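You operate a simulated robot arm through the tools that you are given. There is no shell and no other tool. Be economical: measure what you need, move in short steps, check, and stop when the job is done.

Carry out the task below with a simulated robot arm. There is one attempt and no reset: what you move stays moved.

TASK
Put the orange strap roll on the booklet on the packing table top.

It is judged by the outcome, as a careful person would: the job done as asked, and still so three seconds after it is handed in. It fails if anything else is knocked over, pushed out of place, dropped, spilled or broken.

THE ROBOT
A 6-joint arm with a two-finger parallel gripper, fixed in place. Base frame: the origin is at the foot of the arm, x ahead of it, y to its left, z up; the work surface is at about z = 0. Readings come in m, rad, newtons and seconds.
With the tool pointing down near the work surface it reaches from about 0.14 to 0.58 m from the base axis. Its first joint turns from -1.152 to 1.152 rad. Payload 2.1 kg.
The TCP is the grasp point between the finger pads, 0.03 m short of the fingertips. In the tool frame z runs along the fingers and y along their closing line. The gripper opens to 0.094 m. The fingers are 0.028 m wide and 0.01 m thick; the gripper's body (0.05 by 0.096 m) begins 0.055 m behind the TCP.
Orientation is that of the tool frame in the base frame, as a unit quaternion [x, y, z, w]. With the fingers straight down and closing along the base's y, the tool's x points along the base's -x, its y along +y and its z along -z.

THE INTERFACE
- The arm moves only by the tool move_arm. Its argument "motion" is a list of rows, each a list of 7 numbers: the turn, a rotation vector about the base's x, y, z in rad, then the shift along the base's x, y, z in mm, then the opening in per cent of the stroke, from 0 (shut) to 100 (fully open). In form: [[wx, wy, wz, dx, dy, dz, hand], ...]. A call has 1 to 8 rows; each row shifts and turns the commanded pose from where the row before left it. Each row takes 0.2 s and may step no farther than 0.05 m and 0.15 rad from the row before; otherwise, or with a gripper value out of range, the whole call is refused. A pose out of reach is approached as far as the arm can. The call stops where the force on the tool passes 40 N (or 10 N more than at its start, if that is more) or the arm is blocked; 0.2 s more then pass. Each finger travels about 0.072 m/s and halts on what it meets, pressing with about 22 N; the grip force reading is that of the motor and also rises with nothing between the fingers. The clock runs only during rows and for 0.2 s after the last one: add rows that do not move to give the fingers time. It gives the time, the measured TCP pose, the force on the tool (base axes), the opening and the grip force at its end, in the units of the frame above (readings bear some noise).
- Cameras (640 x 400 px; columns grow to the right, rows downward): "scene" is fixed at [0.06, -0.3775, 0.4749]; the picture's right is [0.73, -0.68, 0.00], its down [-0.44, -0.47, -0.76] and it looks along [0.52, 0.56, -0.65] (base axes); focal length 218 px, centre (320, 200). "wrist" rides on the gripper at [0.076, 0.014, -0.103] in the tool frame; the picture's right is [-0.18, 0.98, 0.00], its down [-0.75, -0.14, -0.64] and it looks along [-0.63, -0.12, 0.77] (tool axes); focal length 243 px, centre (320, 200). There is no depth. A picture from a camera that has moved, and an enlarged one, comes with that camera's place and axes in the base frame and with its lens.
- snapshot(camera): a new picture of that camera. No time passes.
- enlarge(camera, box): a new picture of the part [left, top, right, bottom] of that camera's present view, enlarged. No time passes.
- finish_job(): hands the job in; it is judged then, once.

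Go step by step. Nothing tells you positions but the pictures and the camera data: compare them with the known pose of the tool, close in by small moves and look again before you grip or let go. The budget is 90 turns and 36 pictures, counting those below and the enlarged ones. Unless the task says otherwise, let go and move clear before handing in, and close with one line.

The tools are called after "Emit:" as a command line: name --pt "numbers of a row" for each row, then --argument value for the rest, lists and objects as JSON in quotes. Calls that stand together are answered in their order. move_arm: Moves the arm, as the interface text tells. Its arguments: {"type":"object","properties":{"motion":{"type":"array","items":{"type":"array","items":{"type":"number"}}}},"required":["motion"]} The other tools are called the same way: snapshot (camera) takes a picture; enlarge (camera, box) takes an enlarged picture of a part of a camera's view; finish_job () hands the job in.

At the start:

```text
time: 0.0
tcp_pos: [0.2756, 0.0173, 0.3093]
ee_rot: [0.0, 1.0, 0.0, 0.001]
contact_force: [0.2, 0.5, -0.4]
finger_gap: 0.094
grip_force: 0.1
```

scene: 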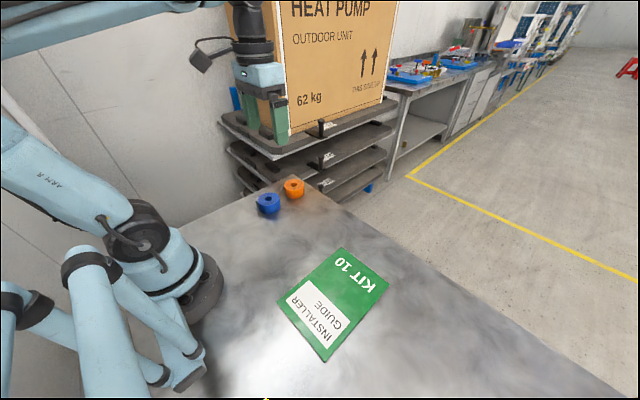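
wrist: 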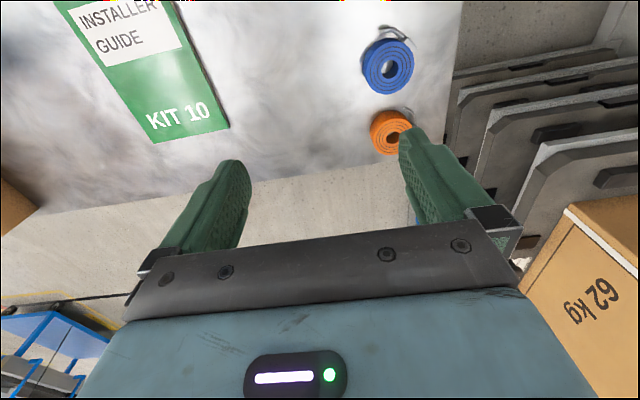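

The orange roll appears to be near (0.40, 0.12), the blue one near (0.29, 0.11), and the booklet is centred near (0.245, -0.225). I'll look closer before moving.

Emit:
enlarge --camera "scene" --box '[240, 160, 336, 220]'

Emit:
enlarge --camera "wrist" --box '[320, 10, 480, 170]'

```text
6.67 times, centred on (288, 190) of scene
camera zoom: at [0.06, -0.3775, 0.4749], right [0.73, -0.68, 0.0], down [-0.44, -0.47, -0.76], along [0.52, 0.56, -0.65], focal length 1451 px, centre (533, 267)
```

zoom: 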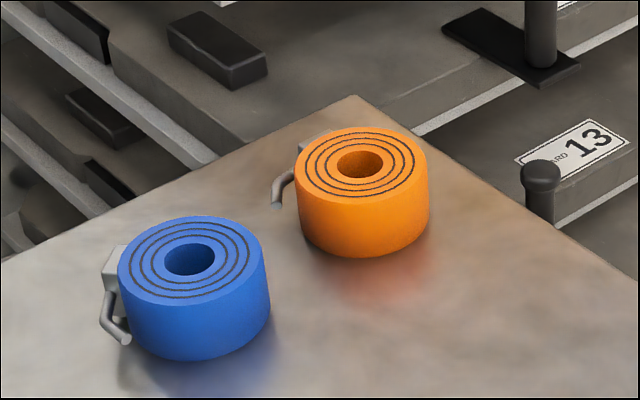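

```text
2.50 times, centred on (400, 90) of wrist
camera zoom: at [0.1986, 0.032, 0.4114], right [0.18, 0.98, 0.0], down [0.75, -0.14, 0.64], along [0.63, -0.12, -0.77], focal length 606 px, centre (120, 475)
```

zoom: 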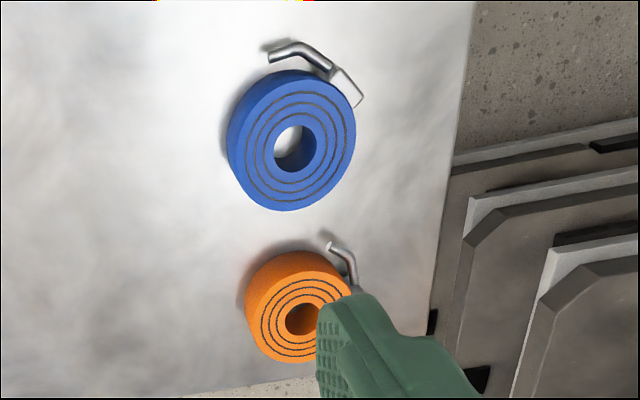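

The orange roll is at about (0.398, 0.117), roughly 66 mm wide and 37 mm tall, with a buckle on its +y side. I'll grip it diagonally to clear the buckle and the blue roll, so I first move above it while turning about -50°.

Emit:
move_arm --pt "0 0 -0.145 20 17 -25 100" --pt "0 0 -0.145 20 17 -25 100" --pt "0 0 -0.145 20 17 -25 100" --pt "0 0 -0.145 21 17 -25 100" --pt "0 0 -0.145 21 16 -25 100" --pt "0 0 -0.145 20 16 -25 100" --pt "0 0 0 0 0 0 100"

Emit:
snapshot --camera "wrist"

Emit:
enlarge --camera "scene" --box '[220, 100, 380, 220]'

```text
time: 1.6
tcp_pos: [0.3988, 0.1178, 0.158]
ee_rot: [0.422, 0.907, 0.0, 0.001]
contact_force: [0.0, 0.4, 0.1]
finger_gap: 0.094
grip_force: 0.0
```

```text
31 pictures are left
camera wrist: at [0.3597, 0.1856, 0.2608], right [0.87, 0.49, 0.0], down [0.38, -0.67, 0.64], along [0.32, -0.56, -0.77], focal length 243 px, centre (320, 200)
```

wrist: 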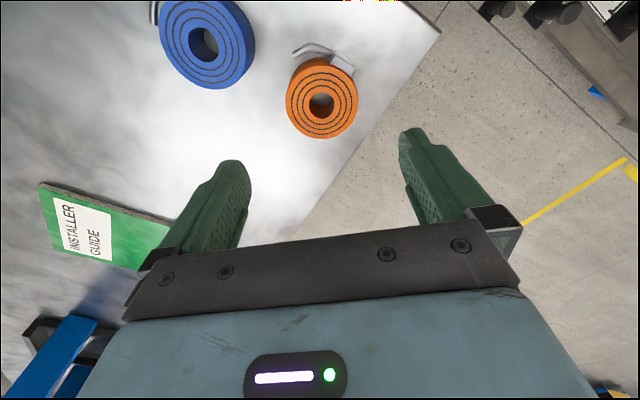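

```text
3.33 times, centred on (300, 160) of scene
camera zoom: at [0.06, -0.3775, 0.4749], right [0.73, -0.68, 0.0], down [-0.44, -0.47, -0.76], along [0.52, 0.56, -0.65], focal length 726 px, centre (387, 333)
```

zoom: 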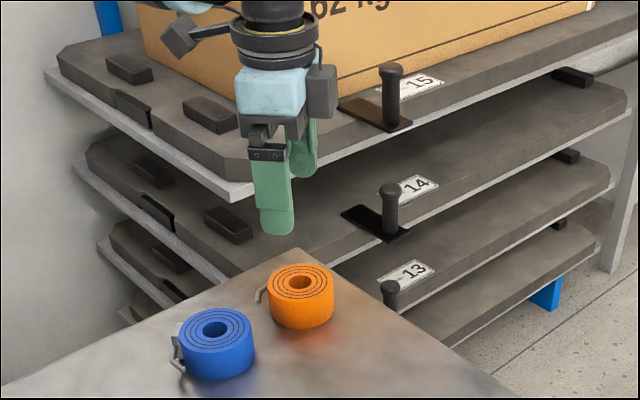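

The new view confirms the roll at about (0.397, 0.119), with the buckle clear of both finger paths. I'll descend part way with a tiny correction and check.

Emit:
move_arm --pt "0 0 0 -2 1 -25 100" --pt "0 0 0 0 0 -25 100" --pt "0 0 0 0 0 -20 100" --pt "0 0 0 0 0 -5 100"

Emit:
snapshot --camera "wrist"

Emit:
enlarge --camera "scene" --box '[240, 150, 336, 210]'

```text
time: 2.6
tcp_pos: [0.3967, 0.1196, 0.0843]
ee_rot: [0.421, 0.907, 0.0, 0.001]
contact_force: [-0.9, -0.2, -0.3]
finger_gap: 0.0941
grip_force: 0.0
```

```text
29 pictures are left
camera wrist: at [0.3578, 0.1863, 0.1866], right [0.87, 0.49, 0.0], down [0.38, -0.67, 0.64], along [0.32, -0.56, -0.77], focal length 243 px, centre (320, 200)
```

wrist: 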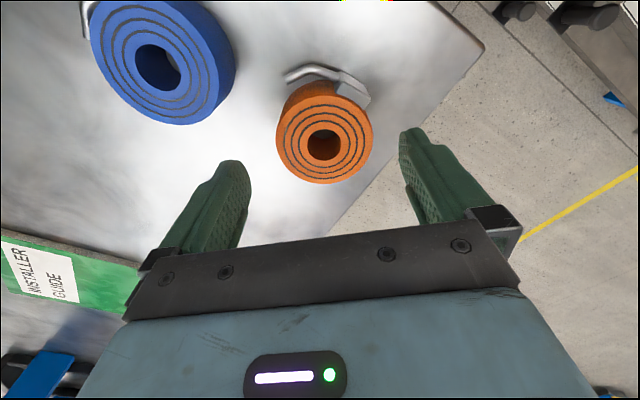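

```text
6.67 times, centred on (288, 180) of scene
camera zoom: at [0.06, -0.3775, 0.4749], right [0.73, -0.68, 0.0], down [-0.44, -0.47, -0.76], along [0.52, 0.56, -0.65], focal length 1451 px, centre (533, 333)
```

zoom: 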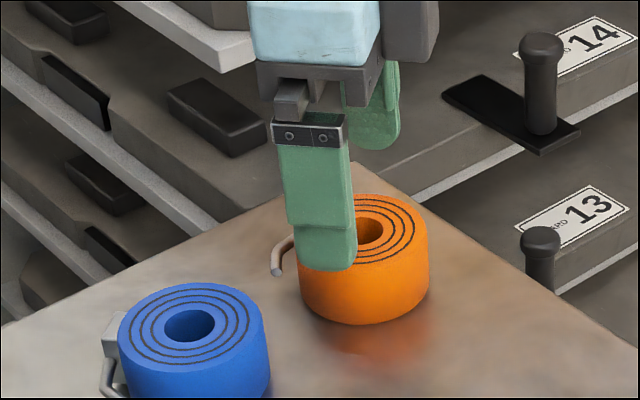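

The roll sits between the open fingers with the buckle clear of both. I'll descend to TCP z ≈ 0.038, with fingertips about 8 mm above the table.

Emit:
move_arm --pt "0 0 0 0 2 -12 100" --pt "0 0 0 0 0 -12 100" --pt "0 0 0 0 0 -12 100" --pt "0 0 0 0 0 -9 100" --pt "0 0 0 0 0 0 100"

Emit:
snapshot --camera "wrist"

Emit:
enlarge --camera "scene" --box '[240, 160, 336, 220]'

```text
time: 3.8
tcp_pos: [0.3964, 0.1222, 0.039]
ee_rot: [0.422, 0.907, 0.001, 0.001]
contact_force: [-0.5, 0.4, 0.8]
finger_gap: 0.0937
grip_force: 0.0
```

```text
27 pictures are left
camera wrist: at [0.3571, 0.1887, 0.1409], right [0.87, 0.49, 0.0], down [0.38, -0.67, 0.64], along [0.32, -0.56, -0.77], focal length 243 px, centre (320, 200)
```

wrist: 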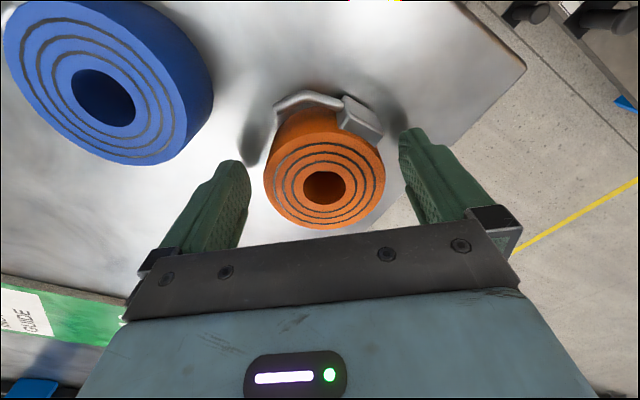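

```text
6.67 times, centred on (288, 190) of scene
camera zoom: at [0.06, -0.3775, 0.4749], right [0.73, -0.68, 0.0], down [-0.44, -0.47, -0.76], along [0.52, 0.56, -0.65], focal length 1451 px, centre (533, 267)
```

zoom: 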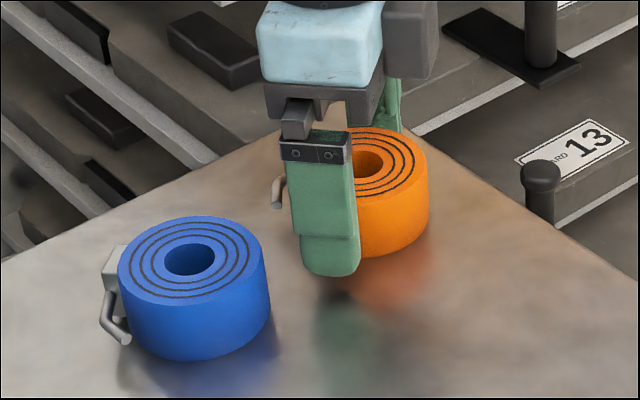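

The roll is centred between the fingers, but the buckle block is only a few millimetres from the +x finger's path. I'll turn a little more and shift 2 mm away from the buckle, then check again.

Emit:
move_arm --pt "0 0 -0.07 0.7 -0.8 0 100" --pt "0 0 -0.07 0.7 -0.8 0 100" --pt "0 0 0 0 0 -2 100"

Emit:
enlarge --camera "wrist" --box '[140, 50, 500, 275]'

```text
time: 4.6
tcp_pos: [0.3968, 0.1195, 0.0365]
ee_rot: [0.483, 0.875, 0.001, 0.001]
contact_force: [0.3, 0.3, -0.7]
finger_gap: 0.094
grip_force: 0.0
```

```text
1.78 times, centred on (320, 162) of wrist
camera zoom: at [0.3681, 0.1911, 0.1392], right [0.93, 0.37, 0.0], down [0.28, -0.71, 0.64], along [0.24, -0.6, -0.77], focal length 431 px, centre (320, 267)
```

zoom: 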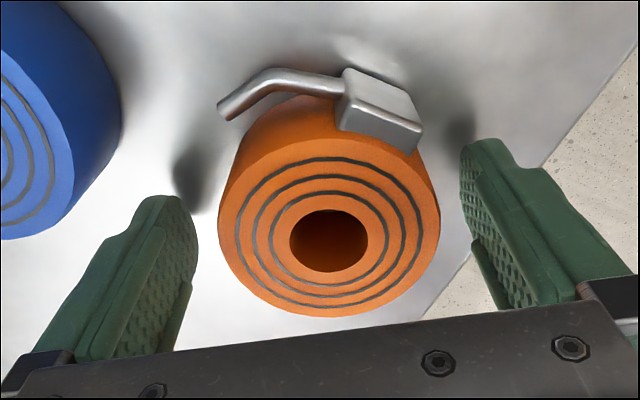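

The buckle now lies inside the roll's width along the closing line, so the fingers will meet the roll first. I'll close the gripper.

Emit:
move_arm --pt "0 0 0 0 0 0 75" --pt "0 0 0 0 0 0 60" --pt "0 0 0 0 0 0 55" --pt "0 0 0 0 0 0 55" --pt "0 0 0 0 0 0 55"

Emit:
enlarge --camera "wrist" --box '[140, 50, 500, 275]'

```text
time: 5.8
tcp_pos: [0.3963, 0.1196, 0.0366]
ee_rot: [0.484, 0.875, 0.0, 0.001]
contact_force: [-0.2, -0.3, 0.0]
finger_gap: 0.0698
grip_force: 21.9
```

```text
1.78 times, centred on (320, 162) of wrist
camera zoom: at [0.368, 0.1912, 0.1391], right [0.93, 0.37, 0.0], down [0.28, -0.71, 0.64], along [0.24, -0.6, -0.77], focal length 431 px, centre (320, 267)
```

zoom: 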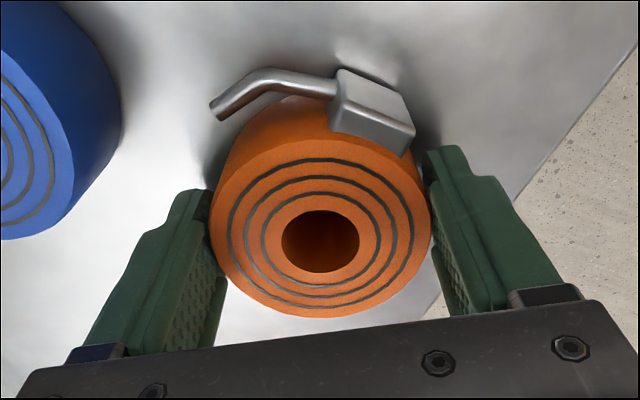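

The fingers hold the roll at about 70 mm with 22 N and nothing else caught. I'll lift straight up.

Emit:
move_arm --pt "0 0 0 0 0 0 40" --pt "0 0 0 0 0 10 40" --pt "0 0 0 0 0 20 40" --pt "0 0 0 0 0 25 40" --pt "0 0 0 0 0 25 40" --pt "0 0 0 0 0 20 40" --pt "0 0 0 0 0 0 40"

Emit:
snapshot --camera "scene"

Emit:
snapshot --camera "wrist"

```text
time: 7.4
tcp_pos: [0.3968, 0.1195, 0.1376]
ee_rot: [0.484, 0.875, 0.0, 0.001]
contact_force: [-0.7, 0.4, -1.7]
finger_gap: 0.0696
grip_force: 21.9
```

```text
23 pictures are left
```

scene: 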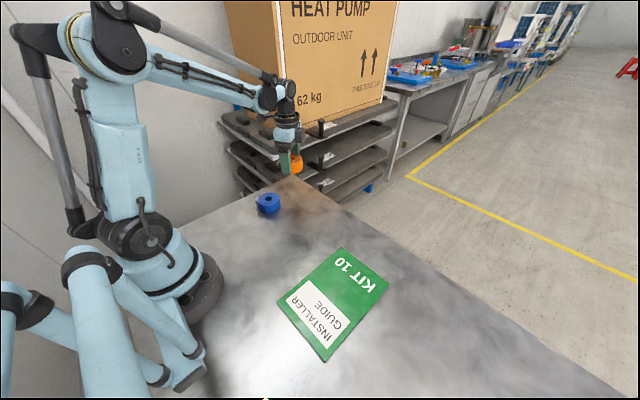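

```text
22 pictures are left
camera wrist: at [0.3684, 0.191, 0.24], right [0.93, 0.37, 0.0], down [0.28, -0.71, 0.64], along [0.24, -0.6, -0.77], focal length 243 px, centre (320, 200)
```

wrist: 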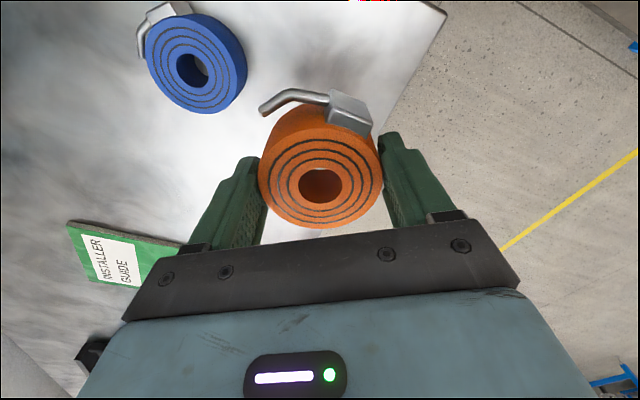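

The roll is held level and the blue roll is undisturbed. I'll carry it at height to above the booklet, near (0.25, -0.22).

Emit:
move_arm --pt "0 0 0 -10 -25 0 40" --pt "0 0 0 -18 -44 0 40" --pt "0 0 0 -18 -45 0 40" --pt "0 0 0 -19 -45 0 40" --pt "0 0 0 -19 -45 0 40" --pt "0 0 0 -19 -45 0 40" --pt "0 0 0 -19 -45 0 40" --pt "0 0 0 -15 -40 0 40"

Emit:
move_arm --pt "0 0 0 -5 -6 -10 40" --pt "0 0 0 0 0 -20 40" --pt "0 0 0 0 0 0 40"

Emit:
snapshot --camera "scene"

Emit:
snapshot --camera "wrist"

```text
time: 9.2
tcp_pos: [0.2577, -0.2134, 0.1386]
ee_rot: [0.483, 0.875, 0.001, 0.002]
contact_force: [0.0, 0.1, 0.0]
finger_gap: 0.0695
grip_force: 22.1
```

```text
time: 10.0
tcp_pos: [0.2547, -0.2227, 0.106]
ee_rot: [0.484, 0.875, 0.0, 0.002]
contact_force: [-0.6, -0.3, -1.5]
finger_gap: 0.0696
grip_force: 22.0
```

```text
21 pictures are left
```

scene: 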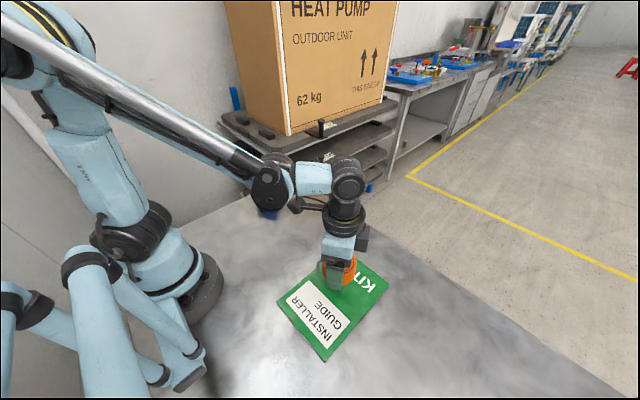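

```text
20 pictures are left
camera wrist: at [0.2253, -0.1498, 0.2094], right [0.93, 0.37, 0.0], down [0.28, -0.71, 0.64], along [0.24, -0.6, -0.77], focal length 243 px, centre (320, 200)
```

wrist: 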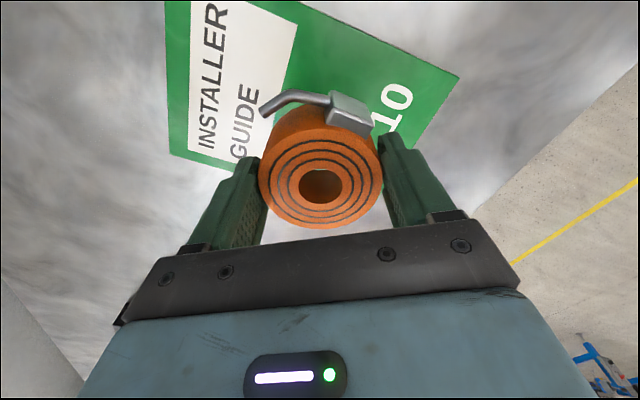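

The roll hovers over the booklet, with the centre within about 1 cm. I'll shift slightly to centre, then lower close to the surface.

Emit:
move_arm --pt "0 0 0 -6 -3 -15 40" --pt "0 0 0 0 0 -20 40" --pt "0 0 0 0 0 -12 40" --pt "0 0 0 0 0 -4 40" --pt "0 0 0 0 0 0 40"

Emit:
enlarge --camera "scene" --box '[260, 220, 404, 370]'

Emit:
snapshot --camera "wrist"

```text
time: 11.2
tcp_pos: [0.2484, -0.2243, 0.0563]
ee_rot: [0.484, 0.875, 0.0, 0.001]
contact_force: [-0.6, -1.0, -1.2]
finger_gap: 0.0697
grip_force: 21.8
```

```text
2.67 times, centred on (332, 295) of scene
camera zoom: at [0.06, -0.3775, 0.4749], right [0.73, -0.68, 0.0], down [-0.44, -0.47, -0.76], along [0.52, 0.56, -0.65], focal length 580 px, centre (288, -53)
```

zoom: 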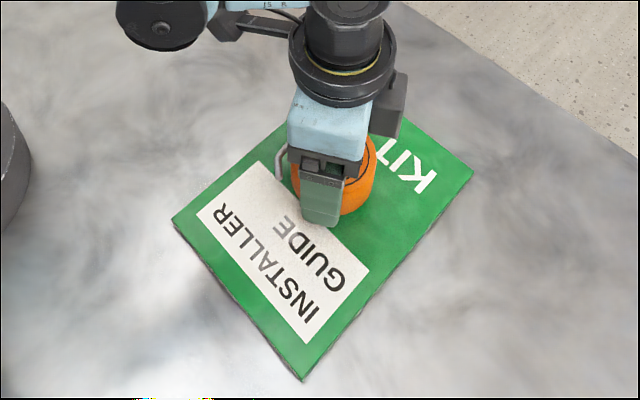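

```text
18 pictures are left
camera wrist: at [0.2196, -0.1521, 0.1582], right [0.93, 0.37, 0.0], down [0.28, -0.71, 0.64], along [0.24, -0.6, -0.77], focal length 243 px, centre (320, 200)
```

wrist: 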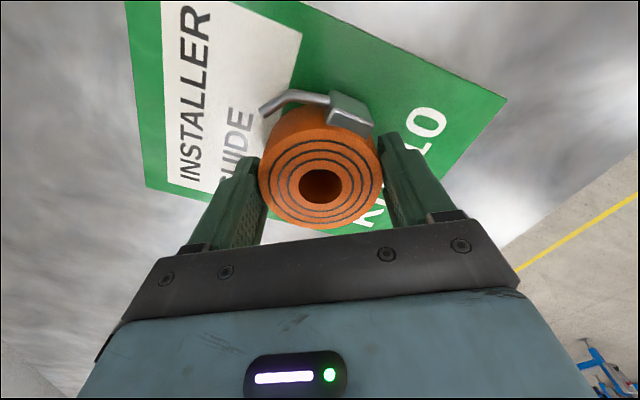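

The roll is centred well inside the booklet's edges. I'll lower in small steps and watch the force for contact.

Emit:
move_arm --pt "0 0 0 0 0 -3 40" --pt "0 0 0 0 0 -3 40" --pt "0 0 0 0 0 -2 40" --pt "0 0 0 0 0 0 40"

Emit:
move_arm --pt "0 0 0 0 0 -2 40" --pt "0 0 0 0 0 0 40"

```text
time: 12.2
tcp_pos: [0.2496, -0.2232, 0.0486]
ee_rot: [0.484, 0.875, 0.0, 0.001]
contact_force: [-0.2, 0.1, -1.0]
finger_gap: 0.0694
grip_force: 21.7
```

```text
time: 12.8
tcp_pos: [0.2495, -0.2235, 0.0459]
ee_rot: [0.485, 0.875, 0.0, 0.0]
contact_force: [0.3, -0.4, -1.8]
finger_gap: 0.0698
grip_force: 21.9
```

No contact yet at z = 0.046, so I'll keep going in 1–2 mm steps.

Emit:
move_arm --pt "0 0 0 0 0 -2 40" --pt "0 0 0 0 0 0 40"

Emit:
enlarge --camera "scene" --box '[296, 240, 376, 320]'

```text
time: 13.4
tcp_pos: [0.2481, -0.2236, 0.0445]
ee_rot: [0.484, 0.875, 0.0, 0.002]
contact_force: [1.7, -3.1, 17.0]
finger_gap: 0.07
grip_force: 22.2
```

```text
5.00 times, centred on (336, 280) of scene
camera zoom: at [0.06, -0.3775, 0.4749], right [0.73, -0.68, 0.0], down [-0.44, -0.47, -0.76], along [0.52, 0.56, -0.65], focal length 1088 px, centre (240, -200)
```

zoom: 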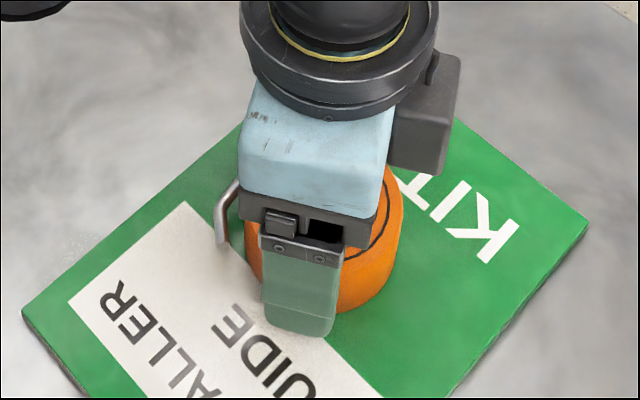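

The force of 17 N shows the roll is resting on the booklet. I'll ease up 0.5 mm and open the fingers.

Emit:
move_arm --pt "0 0 0 0 0 0.7 40" --pt "0 0 0 0 0 0 78" --pt "0 0 0 0 0 0 90" --pt "0 0 0 0 0 0 100" --pt "0 0 0 0 0 0 100"

Emit:
snapshot --camera "wrist"

```text
time: 14.6
tcp_pos: [0.2503, -0.2224, 0.0451]
ee_rot: [0.484, 0.875, 0.0, 0.002]
contact_force: [0.0, 0.0, 0.1]
finger_gap: 0.0939
grip_force: 0.0
```

```text
16 pictures are left
camera wrist: at [0.22, -0.1515, 0.1476], right [0.93, 0.37, 0.0], down [0.28, -0.71, 0.64], along [0.24, -0.6, -0.77], focal length 243 px, centre (320, 200)
```

wrist: 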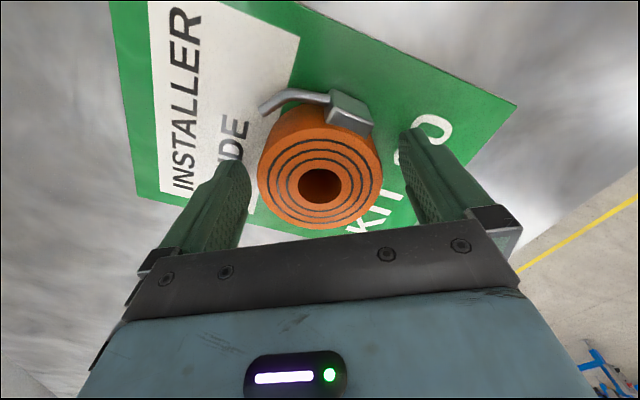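

The fingers are open and clear on both sides, with the roll resting on the booklet. I'll rise straight up and check.

Emit:
move_arm --pt "0 0 0 0 0 10 100" --pt "0 0 0 0 0 20 100" --pt "0 0 0 0 0 30 100" --pt "0 0 0 0 0 40 100" --pt "0 0 0 0 0 40 100" --pt "0 0 0 0 0 0 100"

Emit:
snapshot --camera "scene"

Emit:
snapshot --camera "wrist"

```text
time: 16.0
tcp_pos: [0.2474, -0.2239, 0.1846]
ee_rot: [0.484, 0.875, 0.0, 0.0]
contact_force: [0.6, 0.5, -0.2]
finger_gap: 0.094
grip_force: 0.1
```

```text
15 pictures are left
```

scene: 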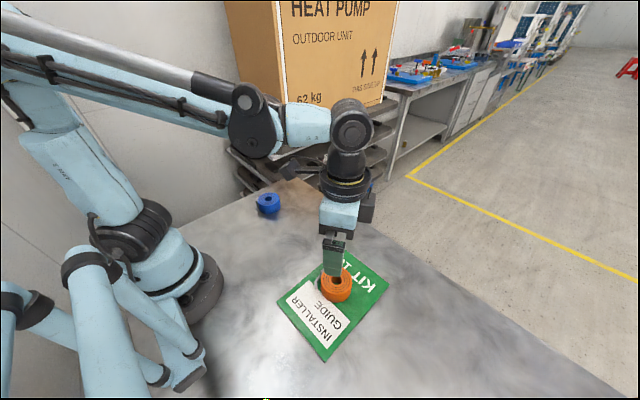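

```text
14 pictures are left
camera wrist: at [0.2182, -0.1518, 0.2865], right [0.93, 0.37, 0.0], down [0.28, -0.71, 0.64], along [0.24, -0.6, -0.77], focal length 243 px, centre (320, 200)
```

wrist: 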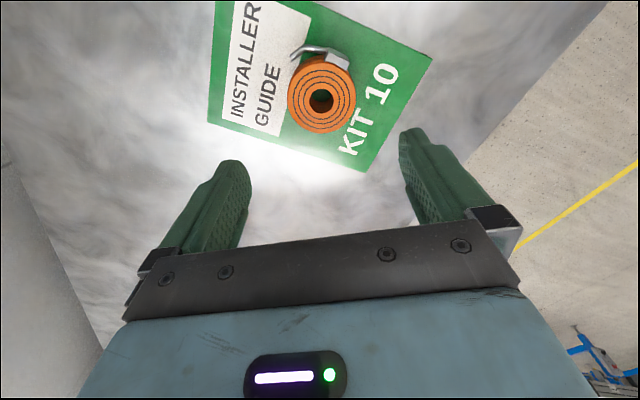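

The orange roll lies flat in the middle of the booklet. The booklet and blue roll have not moved and the gripper is clear, so I'm handing in.

Emit:
finish_job

```text
The job is handed in.
```

The orange strap roll is lying flat near the middle of the booklet on the packing table, the gripper is clear, and nothing else was moved.
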